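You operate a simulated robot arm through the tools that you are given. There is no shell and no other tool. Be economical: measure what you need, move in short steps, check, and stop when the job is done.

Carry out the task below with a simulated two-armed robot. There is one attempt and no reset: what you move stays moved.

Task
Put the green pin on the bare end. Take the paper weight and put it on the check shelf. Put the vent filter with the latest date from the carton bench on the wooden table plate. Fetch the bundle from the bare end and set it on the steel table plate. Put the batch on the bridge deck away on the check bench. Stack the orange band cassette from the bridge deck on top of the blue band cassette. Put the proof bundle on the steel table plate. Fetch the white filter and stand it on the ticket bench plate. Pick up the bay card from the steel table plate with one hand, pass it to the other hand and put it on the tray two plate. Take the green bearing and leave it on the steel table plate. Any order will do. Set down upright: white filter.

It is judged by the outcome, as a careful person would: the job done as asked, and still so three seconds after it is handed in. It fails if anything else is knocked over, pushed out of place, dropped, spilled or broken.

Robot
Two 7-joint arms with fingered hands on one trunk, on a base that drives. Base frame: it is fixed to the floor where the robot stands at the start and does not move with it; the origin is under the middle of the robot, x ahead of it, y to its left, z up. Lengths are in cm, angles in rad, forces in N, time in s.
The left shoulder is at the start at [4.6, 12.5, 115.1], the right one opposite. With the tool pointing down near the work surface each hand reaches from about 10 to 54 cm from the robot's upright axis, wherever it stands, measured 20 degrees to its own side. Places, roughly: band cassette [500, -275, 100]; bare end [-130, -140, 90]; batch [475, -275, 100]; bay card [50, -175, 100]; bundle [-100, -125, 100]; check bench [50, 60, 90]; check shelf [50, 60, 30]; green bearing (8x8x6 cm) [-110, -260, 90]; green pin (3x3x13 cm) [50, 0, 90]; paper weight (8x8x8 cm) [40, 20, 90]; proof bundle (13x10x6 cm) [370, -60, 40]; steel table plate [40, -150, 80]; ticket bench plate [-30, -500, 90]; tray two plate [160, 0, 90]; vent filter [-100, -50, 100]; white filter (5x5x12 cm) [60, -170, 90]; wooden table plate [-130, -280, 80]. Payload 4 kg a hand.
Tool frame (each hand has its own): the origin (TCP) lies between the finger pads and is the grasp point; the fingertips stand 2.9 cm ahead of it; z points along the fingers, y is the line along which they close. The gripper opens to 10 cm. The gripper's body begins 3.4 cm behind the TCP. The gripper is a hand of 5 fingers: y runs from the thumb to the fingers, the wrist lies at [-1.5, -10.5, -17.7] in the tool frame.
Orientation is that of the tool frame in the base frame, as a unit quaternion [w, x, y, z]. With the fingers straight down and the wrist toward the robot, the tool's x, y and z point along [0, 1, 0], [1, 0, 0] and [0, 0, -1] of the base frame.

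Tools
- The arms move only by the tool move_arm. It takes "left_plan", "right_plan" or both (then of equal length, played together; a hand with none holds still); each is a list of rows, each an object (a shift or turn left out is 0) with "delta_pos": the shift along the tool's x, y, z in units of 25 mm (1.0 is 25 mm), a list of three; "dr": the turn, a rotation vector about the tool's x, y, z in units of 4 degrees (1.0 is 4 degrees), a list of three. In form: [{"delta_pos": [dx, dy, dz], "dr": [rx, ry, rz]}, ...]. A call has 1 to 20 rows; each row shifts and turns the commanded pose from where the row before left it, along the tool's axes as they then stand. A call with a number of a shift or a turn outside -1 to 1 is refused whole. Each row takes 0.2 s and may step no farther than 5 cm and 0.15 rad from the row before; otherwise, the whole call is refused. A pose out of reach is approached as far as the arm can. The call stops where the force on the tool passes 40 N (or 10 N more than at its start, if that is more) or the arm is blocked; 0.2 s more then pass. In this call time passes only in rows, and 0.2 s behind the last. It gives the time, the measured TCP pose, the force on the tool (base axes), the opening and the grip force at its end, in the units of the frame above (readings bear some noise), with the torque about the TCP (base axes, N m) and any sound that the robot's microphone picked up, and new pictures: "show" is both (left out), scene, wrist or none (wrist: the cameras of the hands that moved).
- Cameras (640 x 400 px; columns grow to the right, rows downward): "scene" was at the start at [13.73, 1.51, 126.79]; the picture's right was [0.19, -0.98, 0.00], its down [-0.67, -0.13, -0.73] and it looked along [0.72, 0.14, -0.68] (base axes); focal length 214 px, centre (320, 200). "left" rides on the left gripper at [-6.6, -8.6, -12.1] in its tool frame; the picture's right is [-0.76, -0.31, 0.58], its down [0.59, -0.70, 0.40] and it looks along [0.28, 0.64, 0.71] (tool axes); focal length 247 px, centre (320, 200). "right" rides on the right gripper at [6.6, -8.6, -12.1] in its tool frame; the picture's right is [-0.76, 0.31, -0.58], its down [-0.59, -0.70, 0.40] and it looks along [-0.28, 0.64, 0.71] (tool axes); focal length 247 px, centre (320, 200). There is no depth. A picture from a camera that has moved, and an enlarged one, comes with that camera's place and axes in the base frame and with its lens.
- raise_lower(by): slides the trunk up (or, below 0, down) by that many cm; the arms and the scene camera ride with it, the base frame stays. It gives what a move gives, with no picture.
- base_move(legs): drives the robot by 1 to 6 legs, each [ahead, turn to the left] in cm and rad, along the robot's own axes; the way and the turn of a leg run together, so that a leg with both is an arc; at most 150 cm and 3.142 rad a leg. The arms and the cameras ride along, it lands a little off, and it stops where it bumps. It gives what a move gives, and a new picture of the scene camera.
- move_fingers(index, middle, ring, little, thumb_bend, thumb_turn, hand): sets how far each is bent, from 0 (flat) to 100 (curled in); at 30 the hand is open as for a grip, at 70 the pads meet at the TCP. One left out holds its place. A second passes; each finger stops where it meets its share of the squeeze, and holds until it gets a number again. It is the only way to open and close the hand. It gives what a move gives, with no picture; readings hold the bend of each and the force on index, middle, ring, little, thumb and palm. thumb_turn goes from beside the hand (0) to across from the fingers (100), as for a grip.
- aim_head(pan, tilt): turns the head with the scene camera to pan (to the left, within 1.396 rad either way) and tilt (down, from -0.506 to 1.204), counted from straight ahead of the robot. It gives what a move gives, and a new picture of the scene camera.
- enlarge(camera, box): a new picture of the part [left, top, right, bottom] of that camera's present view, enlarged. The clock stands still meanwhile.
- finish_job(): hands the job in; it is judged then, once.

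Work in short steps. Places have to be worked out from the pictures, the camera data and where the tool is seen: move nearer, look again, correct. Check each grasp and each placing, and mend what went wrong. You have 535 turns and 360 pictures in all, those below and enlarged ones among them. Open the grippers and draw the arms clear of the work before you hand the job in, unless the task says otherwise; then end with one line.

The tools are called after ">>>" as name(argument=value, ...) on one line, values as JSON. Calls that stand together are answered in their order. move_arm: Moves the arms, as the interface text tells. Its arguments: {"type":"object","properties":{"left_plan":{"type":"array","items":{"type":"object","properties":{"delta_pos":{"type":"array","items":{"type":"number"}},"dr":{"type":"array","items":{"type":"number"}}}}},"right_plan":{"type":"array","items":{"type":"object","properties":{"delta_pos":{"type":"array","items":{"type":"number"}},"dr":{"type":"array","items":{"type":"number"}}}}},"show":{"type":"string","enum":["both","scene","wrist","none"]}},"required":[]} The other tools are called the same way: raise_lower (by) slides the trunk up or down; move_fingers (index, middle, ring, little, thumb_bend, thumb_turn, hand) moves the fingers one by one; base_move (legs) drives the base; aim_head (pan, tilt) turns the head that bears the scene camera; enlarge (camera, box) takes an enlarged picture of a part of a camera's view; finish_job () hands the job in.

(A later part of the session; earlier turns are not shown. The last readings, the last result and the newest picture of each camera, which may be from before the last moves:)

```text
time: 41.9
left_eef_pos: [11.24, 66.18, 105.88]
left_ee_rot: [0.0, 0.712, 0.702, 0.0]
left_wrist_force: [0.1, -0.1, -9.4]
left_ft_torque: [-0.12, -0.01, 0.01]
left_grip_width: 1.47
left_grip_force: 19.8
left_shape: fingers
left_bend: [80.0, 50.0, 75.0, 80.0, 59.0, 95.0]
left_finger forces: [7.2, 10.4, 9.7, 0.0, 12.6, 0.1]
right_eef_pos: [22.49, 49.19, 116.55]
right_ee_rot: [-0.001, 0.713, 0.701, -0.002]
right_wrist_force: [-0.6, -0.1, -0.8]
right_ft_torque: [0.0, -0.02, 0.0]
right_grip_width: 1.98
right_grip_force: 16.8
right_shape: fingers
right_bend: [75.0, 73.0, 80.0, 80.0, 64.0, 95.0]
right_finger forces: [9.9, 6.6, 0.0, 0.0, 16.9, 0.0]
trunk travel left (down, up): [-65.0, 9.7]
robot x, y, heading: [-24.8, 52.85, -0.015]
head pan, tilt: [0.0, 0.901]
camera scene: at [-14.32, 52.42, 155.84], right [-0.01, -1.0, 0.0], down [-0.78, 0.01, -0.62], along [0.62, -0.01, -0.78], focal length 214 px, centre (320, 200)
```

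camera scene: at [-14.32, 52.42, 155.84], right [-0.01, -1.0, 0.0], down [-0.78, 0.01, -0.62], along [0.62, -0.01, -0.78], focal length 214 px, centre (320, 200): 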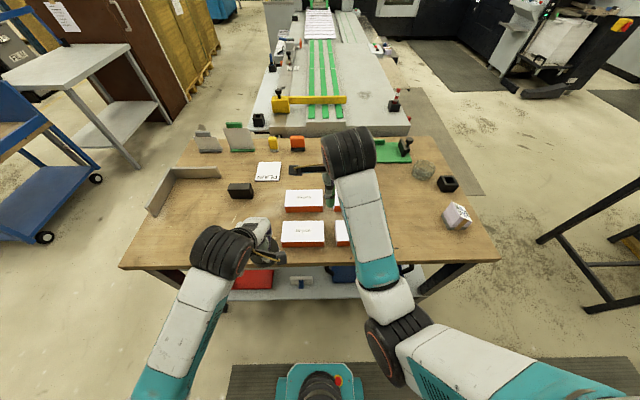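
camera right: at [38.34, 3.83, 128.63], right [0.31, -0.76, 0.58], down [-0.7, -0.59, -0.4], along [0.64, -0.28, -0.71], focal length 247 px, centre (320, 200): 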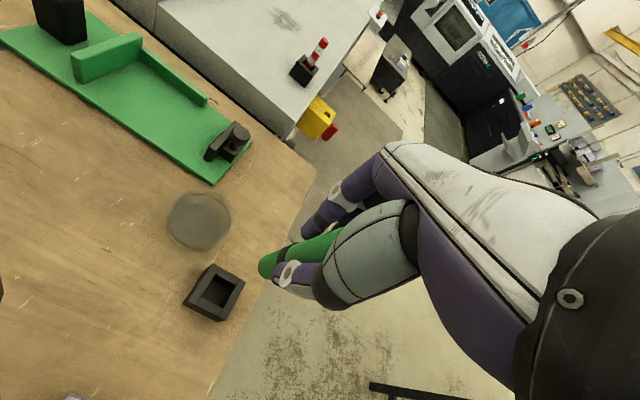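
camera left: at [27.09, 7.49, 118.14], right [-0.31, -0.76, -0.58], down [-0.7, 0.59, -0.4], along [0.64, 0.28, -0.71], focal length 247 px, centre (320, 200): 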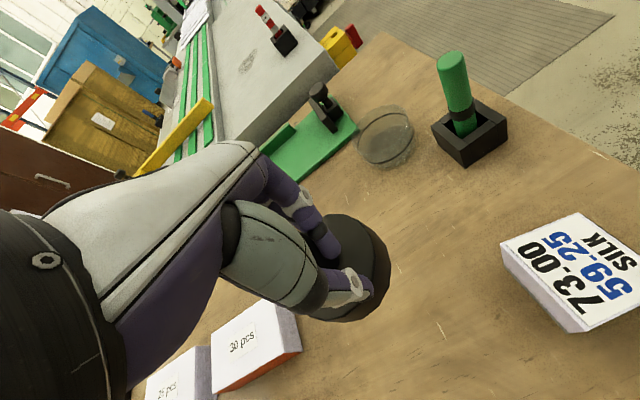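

There's a small item on the shelf between the bins. I back off 22 cm and lower the trunk to see the shelf properly.

>>> base_move(legs=[[-22, 0]])

>>> raise_lower(by=-40)

>>> aim_head(pan=0.0, tilt=0.8)

```text
time: 43.6
left_eef_pos: [-10.79, 66.59, 106.03]
left_ee_rot: [0.001, 0.711, 0.704, 0.0]
left_wrist_force: [-1.9, -0.2, -8.0]
left_ft_torque: [-0.11, -0.02, -0.01]
left_grip_width: 1.51
left_grip_force: 20.0
left_shape: fingers
left_bend: [80.0, 50.0, 75.0, 80.0, 59.0, 95.0]
left_finger forces: [7.3, 10.4, 9.6, 0.1, 12.9, 0.0]
right_eef_pos: [0.46, 49.76, 116.51]
right_ee_rot: [0.0, 0.711, 0.703, -0.001]
right_wrist_force: [-0.5, -1.1, -1.7]
right_ft_torque: [0.01, -0.01, 0.0]
right_grip_width: 2.0
right_grip_force: 16.5
right_shape: fingers
right_bend: [75.0, 74.0, 80.0, 80.0, 64.0, 95.0]
right_finger forces: [9.9, 6.6, 0.0, 0.0, 16.9, 0.1]
trunk travel left (down, up): [-65.0, 9.7]
robot x, y, heading: [-46.61, 53.15, -0.011]
head pan, tilt: [0.0, 0.901]
camera scene: at [-36.42, 52.76, 155.86], right [-0.01, -1.0, 0.0], down [-0.78, 0.01, -0.62], along [0.62, -0.01, -0.78], focal length 214 px, centre (320, 200)
```

scene: 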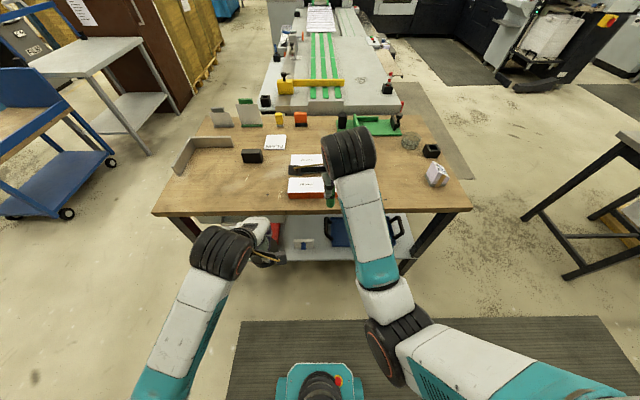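

```text
time: 47.4
left_eef_pos: [-10.7, 66.62, 65.9]
left_ee_rot: [-0.001, 0.711, 0.703, 0.0]
left_wrist_force: [0.2, 0.3, -9.3]
left_ft_torque: [-0.11, -0.02, 0.02]
left_grip_width: 1.49
left_grip_force: 20.1
left_shape: fingers
left_bend: [80.0, 50.0, 75.0, 80.0, 59.0, 95.0]
left_finger forces: [7.3, 10.3, 9.7, 0.0, 12.6, 0.0]
right_eef_pos: [0.66, 49.17, 76.41]
right_ee_rot: [0.006, 0.712, 0.702, -0.005]
right_wrist_force: [-1.2, -0.4, -0.9]
right_ft_torque: [-0.02, -0.02, 0.0]
right_grip_width: 1.97
right_grip_force: 16.5
right_shape: fingers
right_bend: [75.0, 74.0, 80.0, 80.0, 64.0, 95.0]
right_finger forces: [9.9, 6.7, 0.2, 0.0, 16.8, 0.1]
trunk travel left (down, up): [-25.0, 49.7]
robot x, y, heading: [-46.23, 53.01, -0.019]
head pan, tilt: [0.0, 0.901]
```

```text
time: 48.1
left_eef_pos: [-10.79, 66.53, 65.96]
left_ee_rot: [0.0, 0.711, 0.703, -0.001]
left_wrist_force: [0.6, -0.7, -8.1]
left_ft_torque: [-0.07, 0.01, -0.05]
left_grip_width: 1.49
left_grip_force: 19.5
left_shape: fingers
left_bend: [80.0, 50.0, 75.0, 80.0, 59.0, 95.0]
left_finger forces: [7.4, 10.2, 9.7, 0.1, 12.8, 0.1]
right_eef_pos: [0.59, 49.23, 76.4]
right_ee_rot: [0.005, 0.712, 0.702, -0.004]
right_wrist_force: [-0.4, 0.0, -1.5]
right_ft_torque: [-0.01, -0.01, 0.02]
right_grip_width: 1.98
right_grip_force: 16.3
right_shape: fingers
right_bend: [75.0, 74.0, 80.0, 80.0, 64.0, 95.0]
right_finger forces: [10.0, 6.7, 0.0, 0.0, 16.9, 0.0]
trunk travel left (down, up): [-25.0, 49.7]
robot x, y, heading: [-46.57, 52.8, -0.014]
head pan, tilt: [0.0, 0.799]
camera scene: at [-29.94, 52.68, 116.13], right [-0.01, -1.0, 0.0], down [-0.72, 0.01, -0.7], along [0.7, -0.01, -0.72], focal length 214 px, centre (320, 200)
```

scene: 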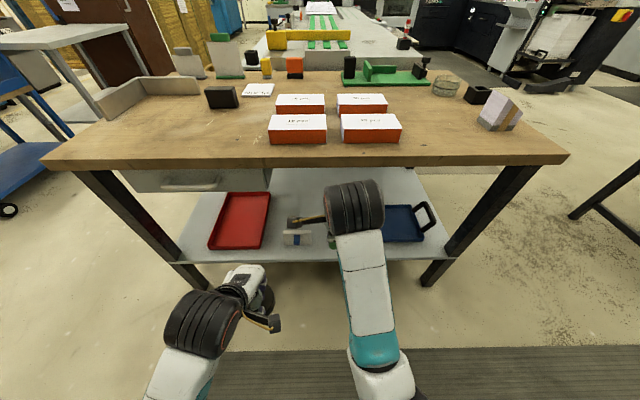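

The shelf has free space between the small item (y 55–70) and the blue tray (y<30). I shift the robot 24 cm to the right by turning left and reversing, so the left hand fits there.

>>> base_move(legs=[[0, 1.571], [-24, 0], [0, -1.571]])

```text
time: 57.5
left_eef_pos: [-11.18, 43.3, 66.01]
left_ee_rot: [0.0, 0.709, 0.705, -0.001]
left_wrist_force: [0.3, 0.0, -8.7]
left_ft_torque: [-0.11, -0.02, -0.03]
left_grip_width: 1.43
left_grip_force: 19.1
left_shape: fingers
left_bend: [80.0, 50.0, 75.0, 80.0, 59.0, 94.0]
left_finger forces: [6.6, 9.3, 9.4, 0.0, 11.4, 0.0]
right_eef_pos: [0.28, 26.05, 76.52]
right_ee_rot: [0.007, 0.71, 0.705, -0.004]
right_wrist_force: [-0.4, -0.4, -0.3]
right_ft_torque: [-0.03, -0.04, -0.02]
right_grip_width: 1.92
right_grip_force: 15.8
right_shape: fingers
right_bend: [75.0, 74.0, 80.0, 80.0, 64.0, 94.0]
right_finger forces: [9.5, 6.4, 0.0, 0.0, 16.1, 0.0]
trunk travel left (down, up): [-25.0, 49.7]
robot x, y, heading: [-46.8, 29.36, -0.006]
head pan, tilt: [0.0, 0.799]
camera scene: at [-30.33, 29.25, 116.13], right [-0.01, -1.0, 0.0], down [-0.72, 0.0, -0.7], along [0.7, 0.0, -0.72], focal length 214 px, centre (320, 200)
```

scene: 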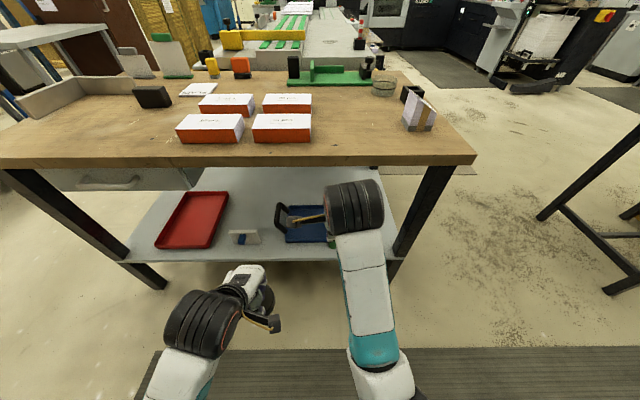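

The gap left of the small item, near (36, 75), is the best free spot. I shift the robot back left, then lower the trunk.

>>> base_move(legs=[[0, 1.571], [28, 0], [0, -1.571]])

>>> raise_lower(by=-24.5)

>>> move_arm(right_plan=[{"delta_pos": [-0.5, -0.9, 0]}, {"delta_pos": [-0.5, -0.9, 0]}, {"delta_pos": [-0.5, -0.9, 0]}, {"delta_pos": [-0.5, -0.9, 0]}, {"delta_pos": [-0.5, -0.9, 0]}, {"delta_pos": [-0.5, -0.9, 0]}, {"delta_pos": [-0.5, -0.9, 0]}, {"delta_pos": [-0.5, -0.9, 0]}, {"delta_pos": [-0.5, -0.9, 0]}], left_plan=[{"delta_pos": [0.2, 0.65, 0]}, {"delta_pos": [0.2, 0.65, 0]}, {"delta_pos": [0.2, 0.65, 0]}, {"delta_pos": [0.2, 0.65, 0]}, {"delta_pos": [0.2, 0.65, 0]}, {"delta_pos": [0.2, 0.65, 0]}, {"delta_pos": [0.2, 0.65, 0]}, {"delta_pos": [0.1, 0.65, 0]}, {"delta_pos": [0.1, 0.65, 0]}], show="both")

```text
time: 67.1
left_eef_pos: [-10.25, 70.51, 65.94]
left_ee_rot: [-0.001, 0.718, 0.697, -0.001]
left_wrist_force: [0.0, 0.1, -8.8]
left_ft_torque: [-0.07, 0.02, -0.02]
left_grip_width: 0.01
left_grip_force: 13.6
left_shape: fingers
left_bend: [80.0, 59.0, 75.0, 80.0, 67.0, 97.0]
left_finger forces: [14.4, 0.1, 12.1, 0.0, 0.0, 0.0]
right_eef_pos: [0.87, 52.92, 76.39]
right_ee_rot: [0.006, 0.718, 0.696, -0.004]
right_wrist_force: [0.5, -0.3, -2.7]
right_ft_torque: [0.0, 0.0, 0.02]
right_grip_width: 1.87
right_grip_force: 15.4
right_shape: fingers
right_bend: [75.0, 74.0, 80.0, 80.0, 64.0, 94.0]
right_finger forces: [9.2, 6.3, 0.0, 0.0, 15.7, 0.0]
trunk travel left (down, up): [-25.0, 49.7]
robot x, y, heading: [-46.34, 57.97, -0.035]
head pan, tilt: [0.0, 0.799]
camera scene: at [-29.75, 57.09, 116.13], right [-0.03, -1.0, 0.0], down [-0.72, 0.02, -0.7], along [0.7, -0.02, -0.72], focal length 214 px, centre (320, 200)
```

scene: 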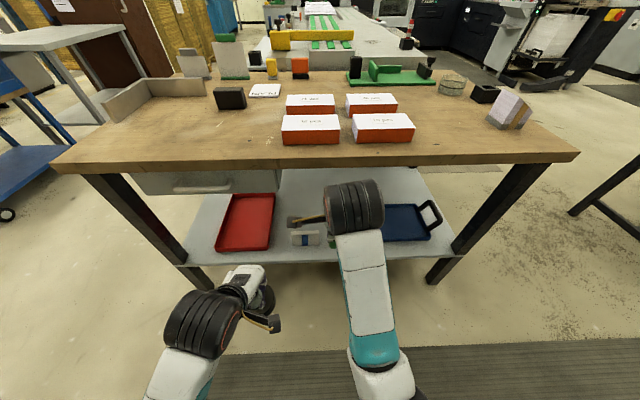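

```text
time: 69.6
left_eef_pos: [-13.54, 70.71, 36.14]
left_ee_rot: [-0.083, 0.713, 0.692, -0.08]
left_wrist_force: [0.0, 0.4, -8.4]
left_ft_torque: [-0.09, -0.09, 0.0]
left_grip_width: 0.02
left_grip_force: 13.9
left_shape: fingers
left_bend: [80.0, 59.0, 75.0, 80.0, 67.0, 97.0]
left_finger forces: [14.3, 1.1, 12.3, 0.0, 0.0, 0.0]
right_eef_pos: [0.93, 50.41, 50.95]
right_ee_rot: [0.05, 0.712, 0.699, -0.037]
right_wrist_force: [0.7, 0.8, -0.7]
right_ft_torque: [-0.01, 0.01, -0.04]
right_grip_width: 1.85
right_grip_force: 15.9
right_shape: fingers
right_bend: [75.0, 74.0, 80.0, 80.0, 64.0, 94.0]
right_finger forces: [9.2, 6.3, 0.1, 0.0, 15.8, 0.0]
trunk travel left (down, up): [-0.5, 74.2]
robot x, y, heading: [-46.33, 57.48, -0.029]
head pan, tilt: [0.0, 0.799]
```

```text
time: 70.5
left_eef_pos: [-8.61, 72.24, 34.87]
left_ee_rot: [-0.083, 0.712, 0.692, -0.082]
left_wrist_force: [0.3, -0.4, -9.4]
left_ft_torque: [-0.09, -0.07, 0.03]
left_grip_width: 0.0
left_grip_force: 13.5
left_shape: fingers
left_bend: [80.0, 59.0, 75.0, 80.0, 67.0, 97.0]
left_finger forces: [13.6, 1.8, 11.5, 0.1, 0.1, 0.0]
right_eef_pos: [2.41, 51.11, 53.71]
right_ee_rot: [0.081, 0.715, 0.693, 0.036]
right_wrist_force: [0.2, 0.0, -1.5]
right_ft_torque: [-0.03, -0.01, 0.01]
right_grip_width: 1.84
right_grip_force: 16.2
right_shape: fingers
right_bend: [75.0, 74.0, 80.0, 80.0, 64.0, 94.0]
right_finger forces: [9.2, 6.2, 0.0, 0.0, 15.9, 0.0]
right hand out of reach, approached as far as the arm can: row 1, 2, 3, 4
trunk travel left (down, up): [-0.5, 74.2]
robot x, y, heading: [-45.97, 57.94, -0.034]
head pan, tilt: [0.0, 0.799]
stopped in row 4 (right hand): the arm was blocked; the commanded pose is now the measured one
camera scene: at [-19.19, 56.75, 90.23], right [-0.03, -1.0, 0.0], down [-0.72, 0.02, -0.7], along [0.7, -0.02, -0.72], focal length 214 px, centre (320, 200)
camera right: at [-7.88, 58.73, 63.83], right [0.18, -0.72, 0.67], down [-0.65, -0.6, -0.47], along [0.74, -0.35, -0.58], focal length 247 px, centre (320, 200)
camera left: at [-14.26, 65.81, 48.61], right [-0.45, -0.74, -0.49], down [-0.76, 0.61, -0.22], along [0.47, 0.27, -0.84], focal length 247 px, centre (320, 200)
```

scene: 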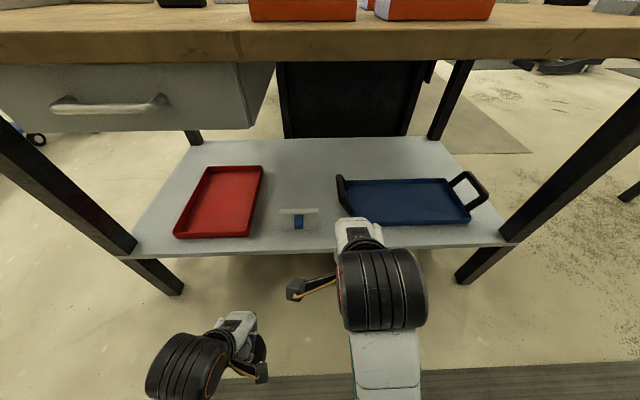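
right: 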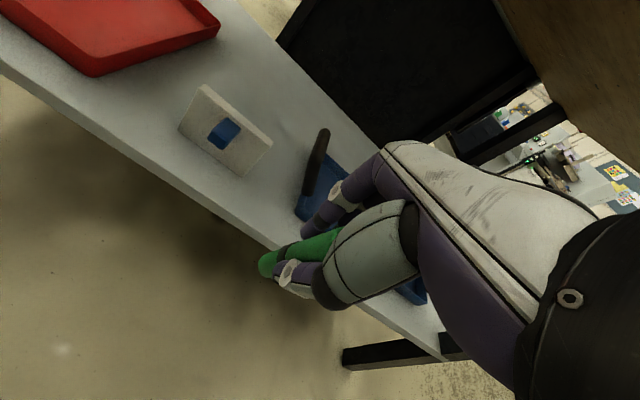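
left: 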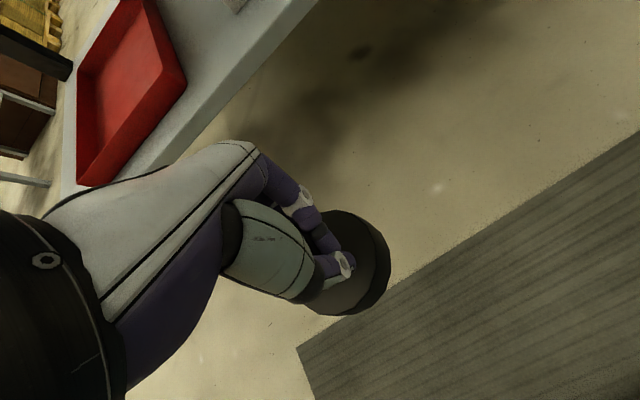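

Lowering that far pressed the arms against the robot's own body and tilted the hands. I raise the trunk 12 cm and check the poses.

>>> raise_lower(by=12)

>>> enlarge(camera="left", box=[200, 120, 440, 360])

```text
time: 72.0
left_eef_pos: [-8.58, 72.19, 46.97]
left_ee_rot: [-0.084, 0.713, 0.691, -0.08]
left_wrist_force: [-0.2, 0.5, -8.8]
left_ft_torque: [-0.06, -0.07, -0.02]
left_grip_width: 0.0
left_grip_force: 13.4
left_shape: fingers
left_bend: [80.0, 59.0, 75.0, 80.0, 67.0, 97.0]
left_finger forces: [13.4, 1.6, 11.6, 0.0, 0.0, 0.0]
right_eef_pos: [3.84, 47.47, 66.55]
right_ee_rot: [0.152, 0.706, 0.691, 0.007]
right_wrist_force: [-0.4, -0.2, -0.8]
right_ft_torque: [-0.01, 0.02, 0.0]
right_grip_width: 1.87
right_grip_force: 15.9
right_shape: fingers
right_bend: [75.0, 74.0, 80.0, 80.0, 64.0, 94.0]
right_finger forces: [9.2, 6.3, 0.0, 0.0, 16.0, 0.1]
trunk travel left (down, up): [-12.6, 62.1]
robot x, y, heading: [-46.1, 57.94, -0.03]
head pan, tilt: [0.0, 0.799]
stopped: the arm was blocked; the commanded pose is now the measured one
```

```text
1.67 times, centred on (320, 240) of left
camera zoom: at [-14.22, 65.81, 60.75], right [-0.45, -0.74, -0.49], down [-0.76, 0.61, -0.23], along [0.47, 0.27, -0.84], focal length 412 px, centre (320, 133)
```

zoom: 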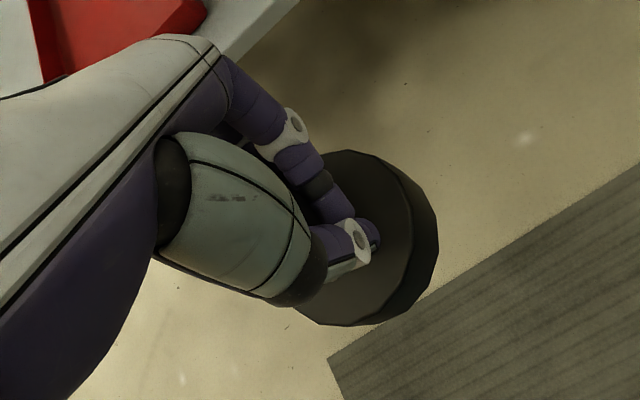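

I look at the right arm to see what blocks it.

>>> aim_head(pan=-0.7, tilt=1.2)

>>> aim_head(pan=0.7, tilt=1.2)

```text
time: 73.0
left_eef_pos: [-8.37, 72.16, 47.09]
left_ee_rot: [-0.082, 0.713, 0.692, -0.08]
left_wrist_force: [-0.3, -0.2, -7.5]
left_ft_torque: [-0.1, -0.04, 0.02]
left_grip_width: 0.0
left_grip_force: 13.0
left_shape: fingers
left_bend: [80.0, 59.0, 75.0, 80.0, 67.0, 97.0]
left_finger forces: [13.4, 1.4, 11.5, 0.0, 0.0, 0.1]
right_eef_pos: [3.98, 47.35, 66.47]
right_ee_rot: [0.151, 0.707, 0.691, 0.006]
right_wrist_force: [-0.2, -0.5, -1.6]
right_ft_torque: [0.0, -0.01, -0.02]
right_grip_width: 1.86
right_grip_force: 15.9
right_shape: fingers
right_bend: [75.0, 74.0, 80.0, 80.0, 64.0, 94.0]
right_finger forces: [9.1, 6.3, 0.0, 0.0, 16.0, 0.1]
trunk travel left (down, up): [-12.6, 62.1]
robot x, y, heading: [-46.52, 57.27, -0.034]
head pan, tilt: [-0.7, 1.201]
camera scene: at [-28.81, 53.46, 100.38], right [-0.67, -0.74, 0.0], down [-0.69, 0.62, -0.36], along [0.27, -0.24, -0.93], focal length 214 px, centre (320, 200)
```

scene: 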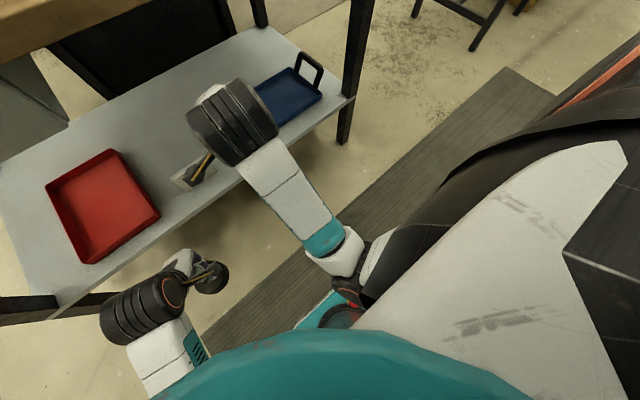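

```text
time: 74.5
left_eef_pos: [-8.46, 72.32, 47.1]
left_ee_rot: [-0.081, 0.714, 0.691, -0.079]
left_wrist_force: [0.7, 0.4, -9.8]
left_ft_torque: [-0.1, -0.07, 0.03]
left_grip_width: 0.02
left_grip_force: 13.4
left_shape: fingers
left_bend: [80.0, 59.0, 75.0, 80.0, 67.0, 97.0]
left_finger forces: [13.6, 1.5, 11.6, 0.0, 0.1, 0.0]
right_eef_pos: [3.87, 47.43, 66.44]
right_ee_rot: [0.152, 0.706, 0.691, 0.007]
right_wrist_force: [-0.2, 0.5, -2.0]
right_ft_torque: [-0.02, 0.0, -0.01]
right_grip_width: 1.86
right_grip_force: 15.8
right_shape: fingers
right_bend: [75.0, 74.0, 80.0, 80.0, 64.0, 94.0]
right_finger forces: [9.3, 6.3, 0.0, 0.0, 16.0, 0.0]
trunk travel left (down, up): [-12.6, 62.1]
robot x, y, heading: [-46.25, 57.81, -0.031]
head pan, tilt: [0.7, 1.201]
camera scene: at [-28.59, 60.65, 100.38], right [0.62, -0.79, 0.0], down [-0.73, -0.58, -0.36], along [0.28, 0.22, -0.93], focal length 214 px, centre (320, 200)
```

scene: 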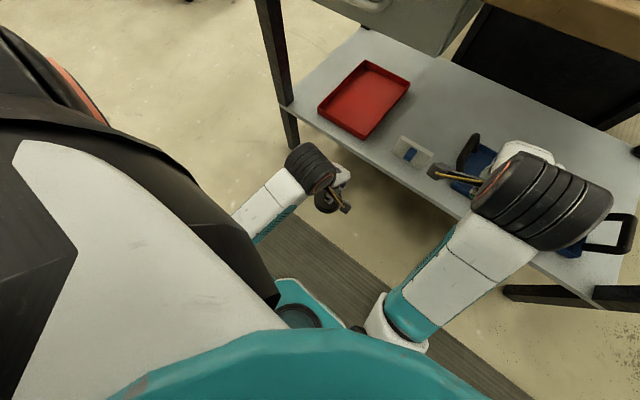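

The elbows swing in low in front of the body. I raise the trunk another 10 cm, straighten the left hand, and swing the right hand sideways out of the way.

>>> raise_lower(by=10)

>>> move_arm(right_plan=[{"delta_pos": [-1, -0.2, -0.4]}, {"delta_pos": [-1, -0.2, -0.4]}, {"delta_pos": [-1, -0.3, 0]}, {"delta_pos": [-1, -0.5, 0]}, {"delta_pos": [-1, -0.5, 0]}, {"delta_pos": [-1, -0.5, 0]}, {"delta_pos": [-1, -0.8, 0]}, {"delta_pos": [-1, -0.8, 0]}, {"delta_pos": [-1, -0.8, 0]}, {"delta_pos": [-1, -0.8, 0]}], left_plan=[{"dr": [-1, 0, 0]}, {"dr": [-1, 0, 0]}, {"dr": [-1, 0, 0]}, {"dr": [-0.3, 0, 0]}, {}, {}, {}, {}, {}, {}], show="both")

```text
time: 75.9
left_eef_pos: [-8.46, 72.17, 57.05]
left_ee_rot: [-0.083, 0.713, 0.692, -0.08]
left_wrist_force: [-0.5, -0.3, -9.0]
left_ft_torque: [-0.12, -0.05, 0.01]
left_grip_width: 0.0
left_grip_force: 13.4
left_shape: fingers
left_bend: [80.0, 59.0, 75.0, 80.0, 67.0, 97.0]
left_finger forces: [13.6, 1.7, 11.6, 0.0, 0.0, 0.1]
right_eef_pos: [4.68, 44.34, 77.07]
right_ee_rot: [0.197, 0.702, 0.684, -0.017]
right_wrist_force: [0.9, -0.4, -1.8]
right_ft_torque: [0.02, -0.01, 0.0]
right_grip_width: 1.85
right_grip_force: 16.0
right_shape: fingers
right_bend: [75.0, 74.0, 80.0, 80.0, 64.0, 94.0]
right_finger forces: [9.2, 6.1, 0.0, 0.1, 16.1, 0.0]
trunk travel left (down, up): [-22.6, 52.1]
robot x, y, heading: [-46.27, 57.91, -0.029]
head pan, tilt: [0.7, 1.201]
```

```text
time: 78.1
left_eef_pos: [-8.41, 72.07, 57.04]
left_ee_rot: [0.0, 0.718, 0.696, 0.0]
left_wrist_force: [-0.7, -0.2, -9.3]
left_ft_torque: [-0.07, 0.02, -0.05]
left_grip_width: 0.0
left_grip_force: 15.2
left_shape: fingers
left_bend: [80.0, 59.0, 75.0, 80.0, 67.0, 97.0]
left_finger forces: [16.0, 0.3, 13.6, 0.0, 0.0, 0.0]
right_eef_pos: [-4.87, 21.94, 78.1]
right_ee_rot: [0.149, 0.707, 0.692, 0.007]
right_wrist_force: [-0.3, 0.1, -1.2]
right_ft_torque: [0.0, 0.01, 0.0]
right_grip_width: 1.86
right_grip_force: 15.6
right_shape: fingers
right_bend: [75.0, 74.0, 80.0, 80.0, 64.0, 94.0]
right_finger forces: [9.3, 6.2, 0.0, 0.0, 16.2, 0.0]
right hand out of reach, approached as far as the arm can: row 5, 6, 7, 8, 9, 10
trunk travel left (down, up): [-22.6, 52.1]
robot x, y, heading: [-46.18, 57.54, -0.031]
head pan, tilt: [0.7, 1.201]
camera scene: at [-32.6, 60.77, 110.86], right [0.62, -0.78, 0.0], down [-0.73, -0.58, -0.36], along [0.28, 0.22, -0.93], focal length 214 px, centre (320, 200)
camera right: at [-15.6, 30.73, 86.41], right [0.14, -0.63, 0.77], down [-0.62, -0.66, -0.42], along [0.77, -0.42, -0.48], focal length 247 px, centre (320, 200)
camera left: at [-17.19, 65.88, 69.19], right [-0.33, -0.75, -0.58], down [-0.68, 0.61, -0.4], along [0.65, 0.26, -0.71], focal length 247 px, centre (320, 200)
```

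scene: 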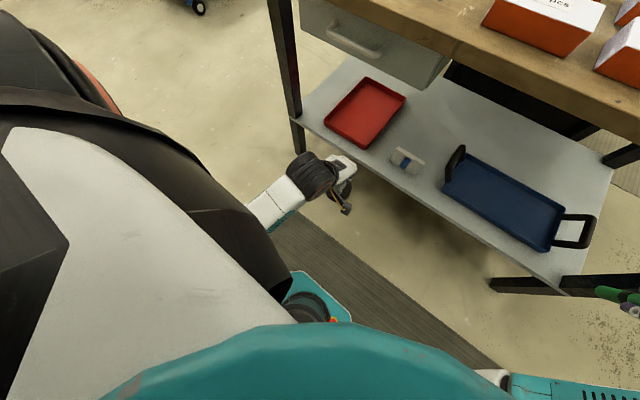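
right: 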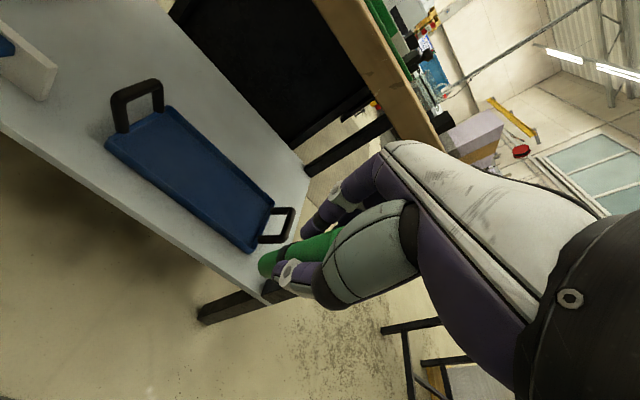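
left: 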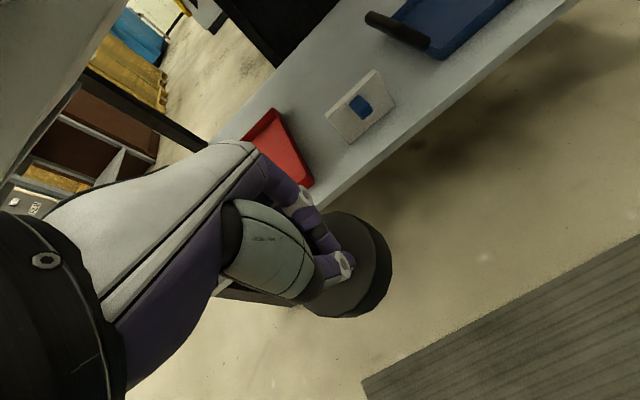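

Now I see the shelf well: free area behind the small holder, about (34, 64), shelf z≈36. I straighten the right hand and tuck it low and close, while extending the left hand forward.

>>> move_arm(right_plan=[{"delta_pos": [0, 0, 0.3], "dr": [0.8, 0.72, 0]}, {"delta_pos": [0, 0, 0.3], "dr": [0.8, 0.72, 0]}, {"delta_pos": [0, 0, 0.5], "dr": [0.8, 0.72, 0]}, {"delta_pos": [0, 0, 0.5], "dr": [0.8, 0.72, 0]}, {"delta_pos": [0, 0, 1]}, {"delta_pos": [0, 0, 1]}, {"delta_pos": [0, 0, 1]}, {"delta_pos": [0, 0, 1]}, {"delta_pos": [0, 0, 1]}, {"delta_pos": [0, 0, 1]}, {"delta_pos": [0, 0, 1]}, {"delta_pos": [0, 0, 1]}], left_plan=[{"delta_pos": [0, 0.5, 0]}, {"delta_pos": [0, 0.5, 0]}, {"delta_pos": [0, 0.5, 0]}, {"delta_pos": [0, 0.5, 0]}, {"delta_pos": [0, 0.5, 0]}, {"delta_pos": [0, 0.5, 0]}, {"delta_pos": [0, 0.5, 0]}, {"delta_pos": [0, 0.5, 0]}, {}, {}, {}, {}], show="scene")

>>> move_arm(right_plan=[{"delta_pos": [-0.4, -1, 0]}, {"delta_pos": [-0.4, -1, 0]}, {"delta_pos": [-0.4, -1, 0]}, {"delta_pos": [-0.4, -1, 0]}, {"delta_pos": [-0.4, -1, 0]}, {"delta_pos": [-0.4, -1, 0]}, {"delta_pos": [-0.4, -1, 0]}, {"delta_pos": [-0.4, -1, 0]}, {"delta_pos": [-0.4, -1, 0]}], show="none")

>>> aim_head(pan=-0.3, tilt=1.1)

```text
time: 80.7
left_eef_pos: [1.64, 71.79, 57.08]
left_ee_rot: [0.001, 0.718, 0.696, 0.001]
left_wrist_force: [-0.1, 0.9, -9.2]
left_ft_torque: [-0.14, 0.01, 0.0]
left_grip_width: 0.0
left_grip_force: 14.9
left_shape: fingers
left_bend: [80.0, 59.0, 75.0, 80.0, 67.0, 97.0]
left_finger forces: [16.2, 0.2, 13.8, 0.0, 0.0, 0.1]
right_eef_pos: [-4.2, 21.49, 54.12]
right_ee_rot: [0.0, 0.715, 0.7, 0.001]
right_wrist_force: [-0.1, 0.3, -0.7]
right_ft_torque: [0.0, -0.01, 0.02]
right_grip_width: 1.82
right_grip_force: 16.1
right_shape: fingers
right_bend: [75.0, 74.0, 80.0, 80.0, 64.0, 94.0]
right_finger forces: [9.2, 6.4, 0.0, 0.0, 15.8, 0.0]
trunk travel left (down, up): [-22.6, 52.1]
robot x, y, heading: [-45.82, 58.04, -0.03]
head pan, tilt: [0.7, 1.201]
camera scene: at [-32.58, 60.76, 110.85], right [0.62, -0.78, 0.0], down [-0.73, -0.58, -0.36], along [0.28, 0.22, -0.93], focal length 214 px, centre (320, 200)
```

scene: 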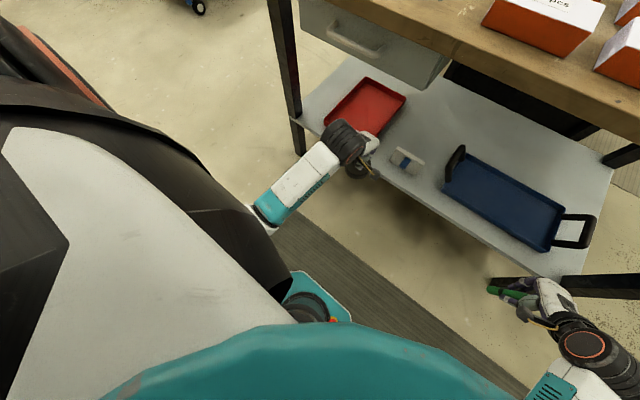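

```text
time: 82.7
left_eef_pos: [1.49, 71.9, 57.03]
left_ee_rot: [0.0, 0.717, 0.697, -0.001]
left_wrist_force: [-0.6, -0.3, -9.0]
left_ft_torque: [-0.08, 0.03, 0.01]
left_grip_width: 0.0
left_grip_force: 14.8
left_shape: fingers
left_bend: [80.0, 59.0, 75.0, 80.0, 67.0, 97.0]
left_finger forces: [16.2, 0.2, 13.9, 0.0, 0.1, 0.0]
right_eef_pos: [-26.9, 13.2, 54.1]
right_ee_rot: [-0.001, 0.714, 0.7, 0.001]
right_wrist_force: [-0.2, 0.1, -1.4]
right_ft_torque: [0.01, -0.02, -0.03]
right_grip_width: 1.84
right_grip_force: 16.1
right_shape: fingers
right_bend: [75.0, 74.0, 80.0, 80.0, 64.0, 94.0]
right_finger forces: [9.2, 6.5, 0.0, 0.1, 16.1, 0.1]
trunk travel left (down, up): [-22.6, 52.1]
robot x, y, heading: [-46.13, 57.76, -0.03]
head pan, tilt: [0.7, 1.201]
```

```text
time: 84.0
left_eef_pos: [1.6, 71.87, 57.04]
left_ee_rot: [0.0, 0.717, 0.697, 0.0]
left_wrist_force: [-0.5, -0.3, -8.6]
left_ft_torque: [-0.06, 0.03, -0.02]
left_grip_width: 0.01
left_grip_force: 15.3
left_shape: fingers
left_bend: [80.0, 59.0, 75.0, 80.0, 67.0, 97.0]
left_finger forces: [16.3, 0.2, 13.8, 0.0, 0.0, 0.0]
right_eef_pos: [-26.83, 13.18, 54.06]
right_ee_rot: [-0.001, 0.715, 0.7, 0.002]
right_wrist_force: [0.6, 0.8, -1.4]
right_ft_torque: [-0.01, -0.01, 0.02]
right_grip_width: 1.84
right_grip_force: 16.6
right_shape: fingers
right_bend: [75.0, 74.0, 80.0, 80.0, 64.0, 94.0]
right_finger forces: [9.3, 6.5, 0.0, 0.1, 16.0, 0.0]
trunk travel left (down, up): [-22.6, 52.1]
robot x, y, heading: [-46.5, 57.59, -0.027]
head pan, tilt: [-0.3, 1.1]
camera scene: at [-31.01, 55.24, 111.45], right [-0.33, -0.95, 0.0], down [-0.84, 0.29, -0.45], along [0.43, -0.15, -0.89], focal length 214 px, centre (320, 200)
```

scene: 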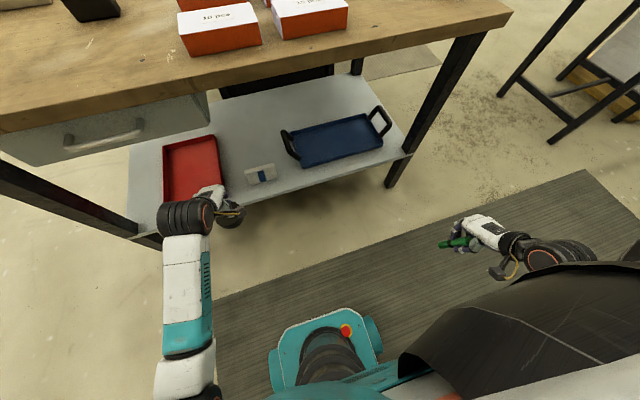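

The left forearm runs roughly level. I shift the robot 11 cm right so the arm avoids the drawer, correcting heading, and lower the left hand to z≈50.

>>> base_move(legs=[[0, 1.571], [-11.5, 0], [0, -1.543]])

>>> move_arm(left_plan=[{"delta_pos": [0, 0, 0.7]}, {"delta_pos": [0, 0, 0.7]}, {"delta_pos": [0, 0, 0.7]}, {"delta_pos": [0, 0, 0.7]}], show="both")

```text
time: 92.8
left_eef_pos: [0.83, 61.81, 56.97]
left_ee_rot: [0.0, 0.708, 0.706, 0.001]
left_wrist_force: [0.0, 0.0, -8.4]
left_ft_torque: [-0.1, 0.0, 0.01]
left_grip_width: 0.01
left_grip_force: 13.1
left_shape: fingers
left_bend: [80.0, 59.0, 75.0, 80.0, 67.0, 97.0]
left_finger forces: [14.0, 0.0, 11.7, 0.0, 0.0, 0.1]
right_eef_pos: [-25.99, 2.36, 54.05]
right_ee_rot: [0.0, 0.705, 0.709, 0.002]
right_wrist_force: [-0.8, -0.3, -1.7]
right_ft_torque: [0.03, 0.0, 0.01]
right_grip_width: 1.8
right_grip_force: 15.1
right_shape: fingers
right_bend: [75.0, 74.0, 80.0, 80.0, 64.0, 94.0]
right_finger forces: [9.0, 6.3, 0.0, 0.0, 15.6, 0.1]
trunk travel left (down, up): [-22.6, 52.1]
robot x, y, heading: [-46.74, 46.18, -0.004]
head pan, tilt: [-0.3, 1.1]
camera scene: at [-31.29, 44.26, 111.45], right [-0.3, -0.95, 0.0], down [-0.85, 0.27, -0.45], along [0.43, -0.14, -0.89], focal length 214 px, centre (320, 200)
```

scene: 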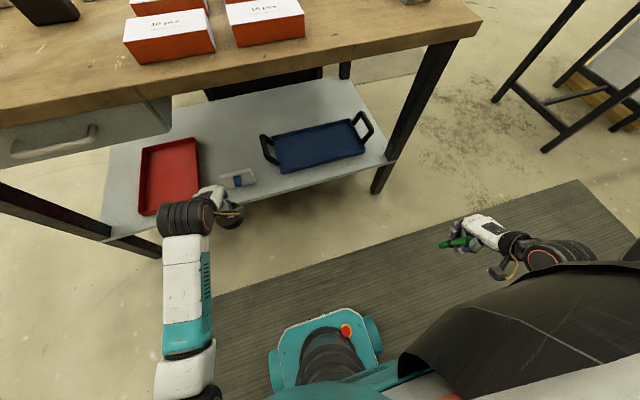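

```text
time: 93.8
left_eef_pos: [0.85, 61.87, 49.94]
left_ee_rot: [-0.001, 0.707, 0.707, 0.001]
left_wrist_force: [0.3, -0.3, -9.9]
left_ft_torque: [-0.1, 0.01, -0.02]
left_grip_width: 0.0
left_grip_force: 13.3
left_shape: fingers
left_bend: [80.0, 59.0, 75.0, 80.0, 67.0, 97.0]
left_finger forces: [14.2, 0.2, 12.0, 0.0, 0.0, 0.1]
right_eef_pos: [-26.02, 2.28, 54.1]
right_ee_rot: [0.0, 0.705, 0.709, 0.002]
right_wrist_force: [0.3, 0.6, -1.0]
right_ft_torque: [0.02, -0.01, -0.01]
right_grip_width: 1.81
right_grip_force: 15.3
right_shape: fingers
right_bend: [75.0, 74.0, 80.0, 80.0, 64.0, 94.0]
right_finger forces: [9.1, 6.4, 0.0, 0.1, 15.7, 0.0]
trunk travel left (down, up): [-22.6, 52.1]
robot x, y, heading: [-46.39, 46.21, -0.002]
head pan, tilt: [-0.3, 1.1]
camera scene: at [-31.29, 44.26, 111.45], right [-0.3, -0.95, 0.0], down [-0.85, 0.27, -0.45], along [0.43, -0.14, -0.89], focal length 214 px, centre (320, 200)
camera left: at [-7.8, 55.36, 62.09], right [-0.31, -0.76, -0.58], down [-0.7, 0.59, -0.4], along [0.64, 0.28, -0.71], focal length 247 px, centre (320, 200)
```

scene: 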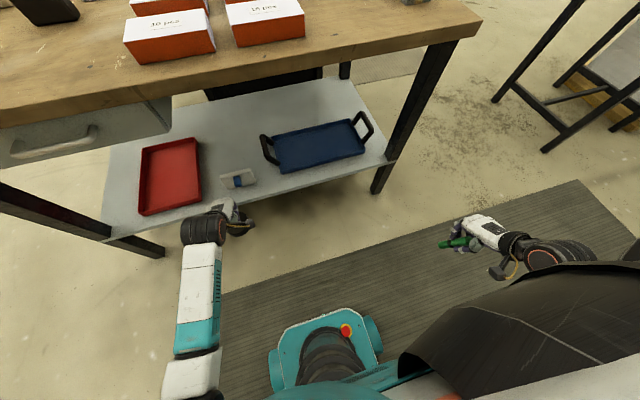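
left: 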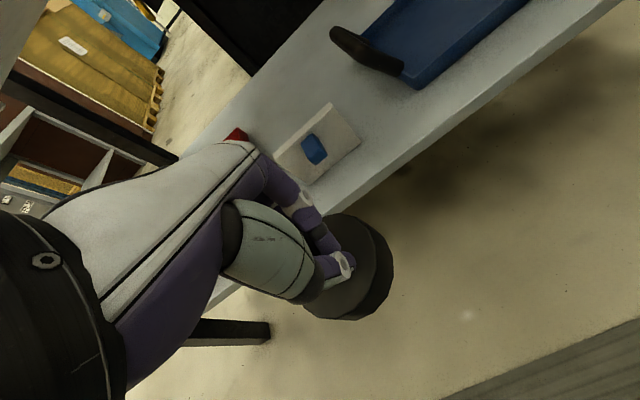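

The holder's top is about z=41, weight bottom 44.6, so it will pass over. I drive forward 20 cm and check.

>>> base_move(legs=[[20, 0]])

```text
time: 95.4
left_eef_pos: [21.12, 61.79, 49.91]
left_ee_rot: [0.0, 0.708, 0.706, 0.001]
left_wrist_force: [-0.6, 0.4, -8.0]
left_ft_torque: [-0.11, -0.03, -0.02]
left_grip_width: 0.03
left_grip_force: 13.9
left_shape: fingers
left_bend: [80.0, 59.0, 75.0, 80.0, 67.0, 97.0]
left_finger forces: [15.3, 0.0, 13.0, 0.0, 0.0, 0.0]
right_eef_pos: [-5.66, 2.12, 54.04]
right_ee_rot: [-0.001, 0.705, 0.709, 0.002]
right_wrist_force: [-1.0, 0.3, -1.9]
right_ft_torque: [0.02, -0.04, -0.01]
right_grip_width: 1.76
right_grip_force: 15.9
right_shape: fingers
right_bend: [75.0, 74.0, 80.0, 80.0, 64.0, 94.0]
right_finger forces: [9.1, 6.4, 0.0, 0.0, 15.6, 0.0]
trunk travel left (down, up): [-22.6, 52.1]
robot x, y, heading: [-26.22, 46.18, -0.006]
head pan, tilt: [-0.3, 1.1]
camera scene: at [-10.87, 44.14, 111.45], right [-0.3, -0.95, 0.0], down [-0.85, 0.27, -0.45], along [0.43, -0.14, -0.89], focal length 214 px, centre (320, 200)
```

scene: 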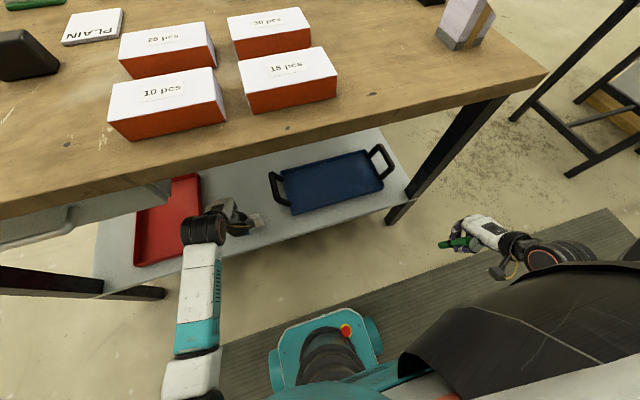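

Clear so far. Another 14 cm.

>>> base_move(legs=[[14, 0]])

>>> enlarge(camera="left", box=[0, 0, 640, 400])

```text
time: 96.7
left_eef_pos: [35.35, 61.59, 50.0]
left_ee_rot: [0.0, 0.708, 0.706, 0.001]
left_wrist_force: [0.0, -0.1, -8.5]
left_ft_torque: [-0.08, -0.01, 0.01]
left_grip_width: 0.02
left_grip_force: 14.7
left_shape: fingers
left_bend: [80.0, 59.0, 75.0, 80.0, 67.0, 97.0]
left_finger forces: [15.1, 0.1, 13.1, 0.1, 0.1, 0.0]
right_eef_pos: [8.52, 2.07, 53.99]
right_ee_rot: [-0.001, 0.706, 0.708, 0.001]
right_wrist_force: [0.6, 0.0, -1.6]
right_ft_torque: [-0.01, -0.02, -0.03]
right_grip_width: 1.8
right_grip_force: 15.5
right_shape: fingers
right_bend: [75.0, 74.0, 80.0, 80.0, 64.0, 94.0]
right_finger forces: [9.1, 6.4, 0.0, 0.0, 15.8, 0.1]
trunk travel left (down, up): [-22.6, 52.1]
robot x, y, heading: [-12.02, 46.49, -0.002]
head pan, tilt: [-0.3, 1.1]
camera scene: at [3.23, 44.05, 111.45], right [-0.3, -0.95, 0.0], down [-0.85, 0.27, -0.45], along [0.43, -0.14, -0.89], focal length 214 px, centre (320, 200)
```

scene: 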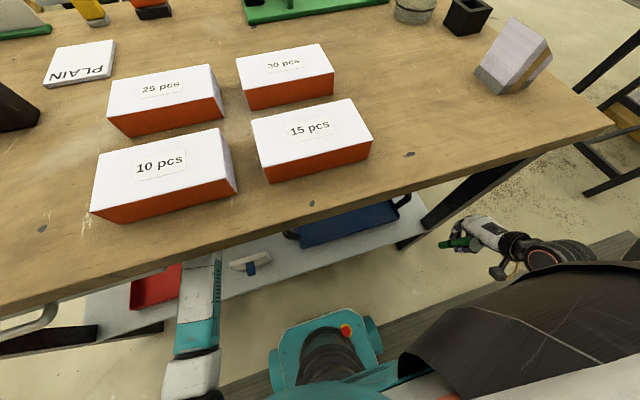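

```text
1.00 times, centred on (320, 200) of left
camera zoom: at [26.72, 55.11, 62.07], right [-0.31, -0.76, -0.58], down [-0.7, 0.59, -0.4], along [0.64, 0.28, -0.71], focal length 247 px, centre (320, 200)
```

zoom: 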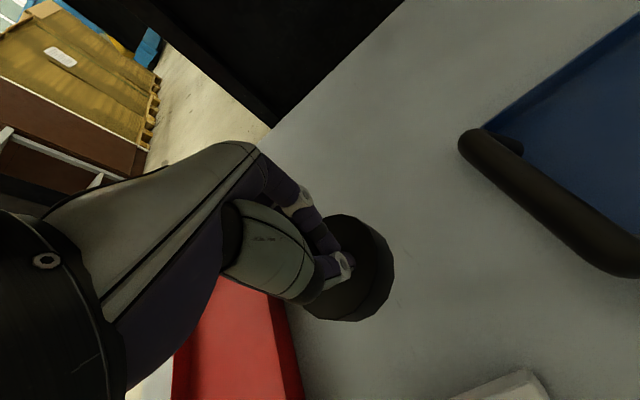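

Free shelf all around below the weight. I lower it until contact.

>>> move_arm(left_plan=[{"delta_pos": [0, 0, 0.9]}, {"delta_pos": [0, 0, 0.9]}, {"delta_pos": [0, 0, 0.6]}, {"delta_pos": [0, 0, 0.3]}, {"delta_pos": [0, 0, 0.2]}, {"delta_pos": [0, 0, 0.2]}, {"delta_pos": [0, 0, 0.2]}], show="wrist")

```text
time: 98.3
left_eef_pos: [35.32, 61.7, 41.66]
left_ee_rot: [-0.001, 0.708, 0.706, 0.001]
left_wrist_force: [0.7, 0.3, -9.5]
left_ft_torque: [-0.15, -0.03, -0.01]
left_grip_width: 0.0
left_grip_force: 14.4
left_shape: fingers
left_bend: [80.0, 59.0, 75.0, 80.0, 67.0, 97.0]
left_finger forces: [15.2, 0.0, 13.1, 0.0, 0.0, 0.1]
right_eef_pos: [8.32, 2.06, 53.98]
right_ee_rot: [-0.001, 0.705, 0.709, 0.002]
right_wrist_force: [-0.1, -1.0, -1.8]
right_ft_torque: [-0.06, -0.01, -0.03]
right_grip_width: 1.78
right_grip_force: 15.4
right_shape: fingers
right_bend: [75.0, 74.0, 80.0, 80.0, 64.0, 94.0]
right_finger forces: [9.0, 6.3, 0.0, 0.1, 15.8, 0.0]
trunk travel left (down, up): [-22.6, 52.1]
robot x, y, heading: [-11.85, 46.27, -0.008]
head pan, tilt: [-0.3, 1.1]
camera left: at [26.75, 55.19, 53.82], right [-0.31, -0.76, -0.58], down [-0.7, 0.59, -0.4], along [0.64, 0.28, -0.71], focal length 247 px, centre (320, 200)
```

left: 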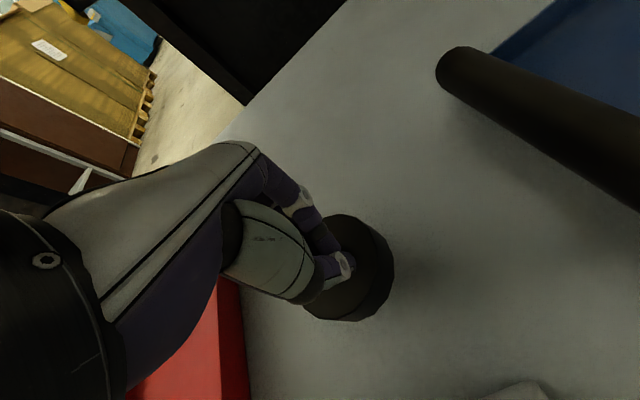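

Not in contact yet; lower on in small steps.

>>> move_arm(left_plan=[{"delta_pos": [0, 0, 0.15]}, {"delta_pos": [0, 0, 0.15]}, {"delta_pos": [0, 0, 0.15]}, {"delta_pos": [0, 0, 0.15]}, {"delta_pos": [0, 0, 0.15]}, {"delta_pos": [0, 0, 0.15]}, {"delta_pos": [0, 0, 0.15]}, {"delta_pos": [0, 0, 0.15]}, {"delta_pos": [0, 0, 0.15]}, {"delta_pos": [0, 0, 0.15]}, {"delta_pos": [0, 0, 0.15]}, {"delta_pos": [0, 0, 0.15]}], show="wrist")

```text
time: 100.5
left_eef_pos: [35.88, 61.54, 38.84]
left_ee_rot: [0.008, 0.708, 0.706, 0.007]
left_wrist_force: [-7.6, 0.0, 21.6]
left_ft_torque: [0.38, 0.28, 0.12]
left_grip_width: 0.0
left_grip_force: 52.4
left_shape: fingers
left_bend: [80.0, 59.0, 77.0, 80.0, 67.0, 97.0]
left_finger forces: [49.3, 0.0, 45.5, 0.0, 9.4, 0.1]
right_eef_pos: [8.23, 2.08, 53.97]
right_ee_rot: [0.0, 0.706, 0.708, 0.002]
right_wrist_force: [-0.1, 0.3, -1.2]
right_ft_torque: [0.02, -0.01, -0.05]
right_grip_width: 1.77
right_grip_force: 15.3
right_shape: fingers
right_bend: [75.0, 74.0, 80.0, 80.0, 64.0, 94.0]
right_finger forces: [9.0, 6.3, 0.1, 0.0, 15.7, 0.0]
trunk travel left (down, up): [-22.6, 52.1]
robot x, y, heading: [-12.18, 46.66, 0.0]
head pan, tilt: [-0.3, 1.1]
stopped in row 11 (left hand): the force on the tool passed its limit (the readings are from after the stop); the commanded pose is now the measured one
camera left: at [27.11, 55.06, 50.69], right [-0.3, -0.76, -0.58], down [-0.69, 0.59, -0.41], along [0.66, 0.28, -0.7], focal length 247 px, centre (320, 200)
```

left: 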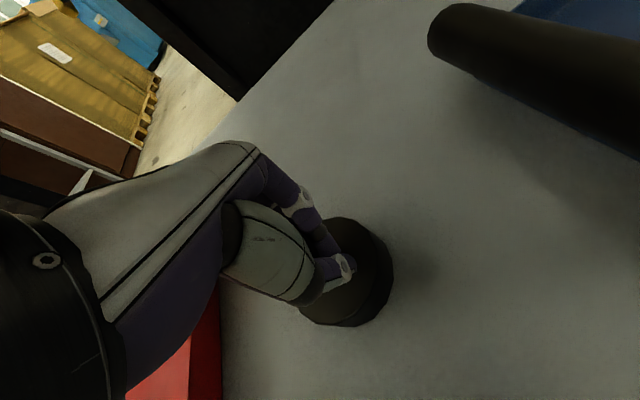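

The weight stands on the shelf. I relieve slightly and open the hand.

>>> move_arm(left_plan=[{"delta_pos": [0, 0, -0.12]}], show="none")

>>> move_fingers(hand="left", index=30, middle=30, ring=30, little=30, thumb_bend=30)

>>> move_arm(left_plan=[{"delta_pos": [0, 0, -0.5]}, {"delta_pos": [0, 0, -1]}, {"delta_pos": [0, 0, -1]}, {"delta_pos": [0, 0, -1]}, {"delta_pos": [0, 0, -0.8]}], show="wrist")

```text
time: 100.9
left_eef_pos: [35.76, 61.5, 38.73]
left_ee_rot: [0.006, 0.708, 0.706, 0.006]
left_wrist_force: [-1.2, 0.3, 10.9]
left_ft_torque: [0.41, 0.03, 0.08]
left_grip_width: 0.01
left_grip_force: 32.9
left_shape: fingers
left_bend: [80.0, 59.0, 77.0, 80.0, 67.0, 97.0]
left_finger forces: [34.6, 0.0, 31.5, 0.1, 0.1, 0.1]
right_eef_pos: [8.22, 2.1, 54.06]
right_ee_rot: [-0.001, 0.706, 0.708, 0.002]
right_wrist_force: [0.5, 0.7, -1.7]
right_ft_torque: [-0.02, 0.02, -0.01]
right_grip_width: 1.76
right_grip_force: 15.4
right_shape: fingers
right_bend: [75.0, 74.0, 80.0, 80.0, 64.0, 94.0]
right_finger forces: [9.1, 6.4, 0.0, 0.1, 15.7, 0.1]
trunk travel left (down, up): [-22.6, 52.1]
robot x, y, heading: [-11.47, 46.35, -0.006]
head pan, tilt: [-0.3, 1.1]
```

```text
time: 101.9
left_eef_pos: [35.81, 61.54, 38.58]
left_ee_rot: [0.004, 0.708, 0.706, 0.005]
left_wrist_force: [0.5, -0.2, 0.2]
left_ft_torque: [0.02, 0.01, 0.01]
left_grip_width: 9.84
left_grip_force: 0.1
left_shape: fingers
left_bend: [30.0, 30.0, 30.0, 30.0, 30.0, 98.0]
left_finger forces: [0.0, 0.0, 0.0, 0.0, 0.0, 0.1]
right_eef_pos: [8.27, 2.03, 54.0]
right_ee_rot: [0.0, 0.706, 0.708, 0.002]
right_wrist_force: [0.2, 0.5, -2.5]
right_ft_torque: [0.01, 0.0, -0.02]
right_grip_width: 1.78
right_grip_force: 15.1
right_shape: fingers
right_bend: [75.0, 74.0, 80.0, 80.0, 64.0, 94.0]
right_finger forces: [9.0, 6.4, 0.1, 0.1, 15.7, 0.1]
trunk travel left (down, up): [-22.6, 52.1]
robot x, y, heading: [-12.23, 46.1, -0.006]
head pan, tilt: [-0.3, 1.1]
```

```text
time: 103.1
left_eef_pos: [35.71, 61.57, 49.5]
left_ee_rot: [0.004, 0.708, 0.706, 0.005]
left_wrist_force: [-0.6, 0.1, 0.1]
left_ft_torque: [0.0, -0.01, 0.0]
left_grip_width: 9.85
left_grip_force: 0.2
left_shape: fingers
left_bend: [30.0, 30.0, 30.0, 30.0, 30.0, 98.0]
left_finger forces: [0.0, 0.0, 0.1, 0.0, 0.1, 0.0]
right_eef_pos: [8.28, 2.13, 54.03]
right_ee_rot: [-0.001, 0.706, 0.708, 0.002]
right_wrist_force: [1.1, 0.2, -2.0]
right_ft_torque: [0.0, 0.0, -0.01]
right_grip_width: 1.79
right_grip_force: 15.8
right_shape: fingers
right_bend: [75.0, 74.0, 80.0, 80.0, 64.0, 94.0]
right_finger forces: [9.0, 6.4, 0.0, 0.0, 15.6, 0.1]
trunk travel left (down, up): [-22.6, 52.1]
robot x, y, heading: [-12.22, 46.46, -0.004]
head pan, tilt: [-0.3, 1.1]
camera left: at [26.98, 55.02, 61.55], right [-0.3, -0.76, -0.58], down [-0.7, 0.59, -0.41], along [0.65, 0.28, -0.7], focal length 247 px, centre (320, 200)
```

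left: 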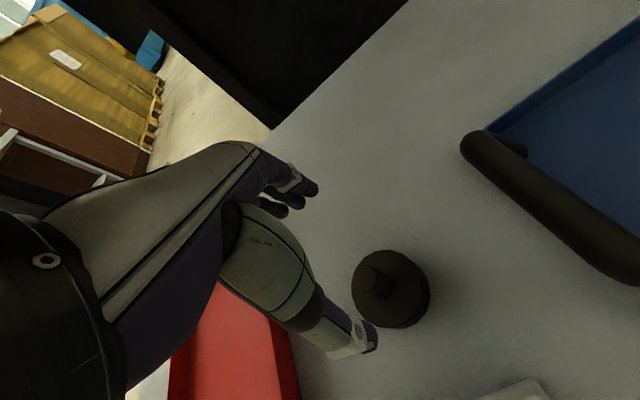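

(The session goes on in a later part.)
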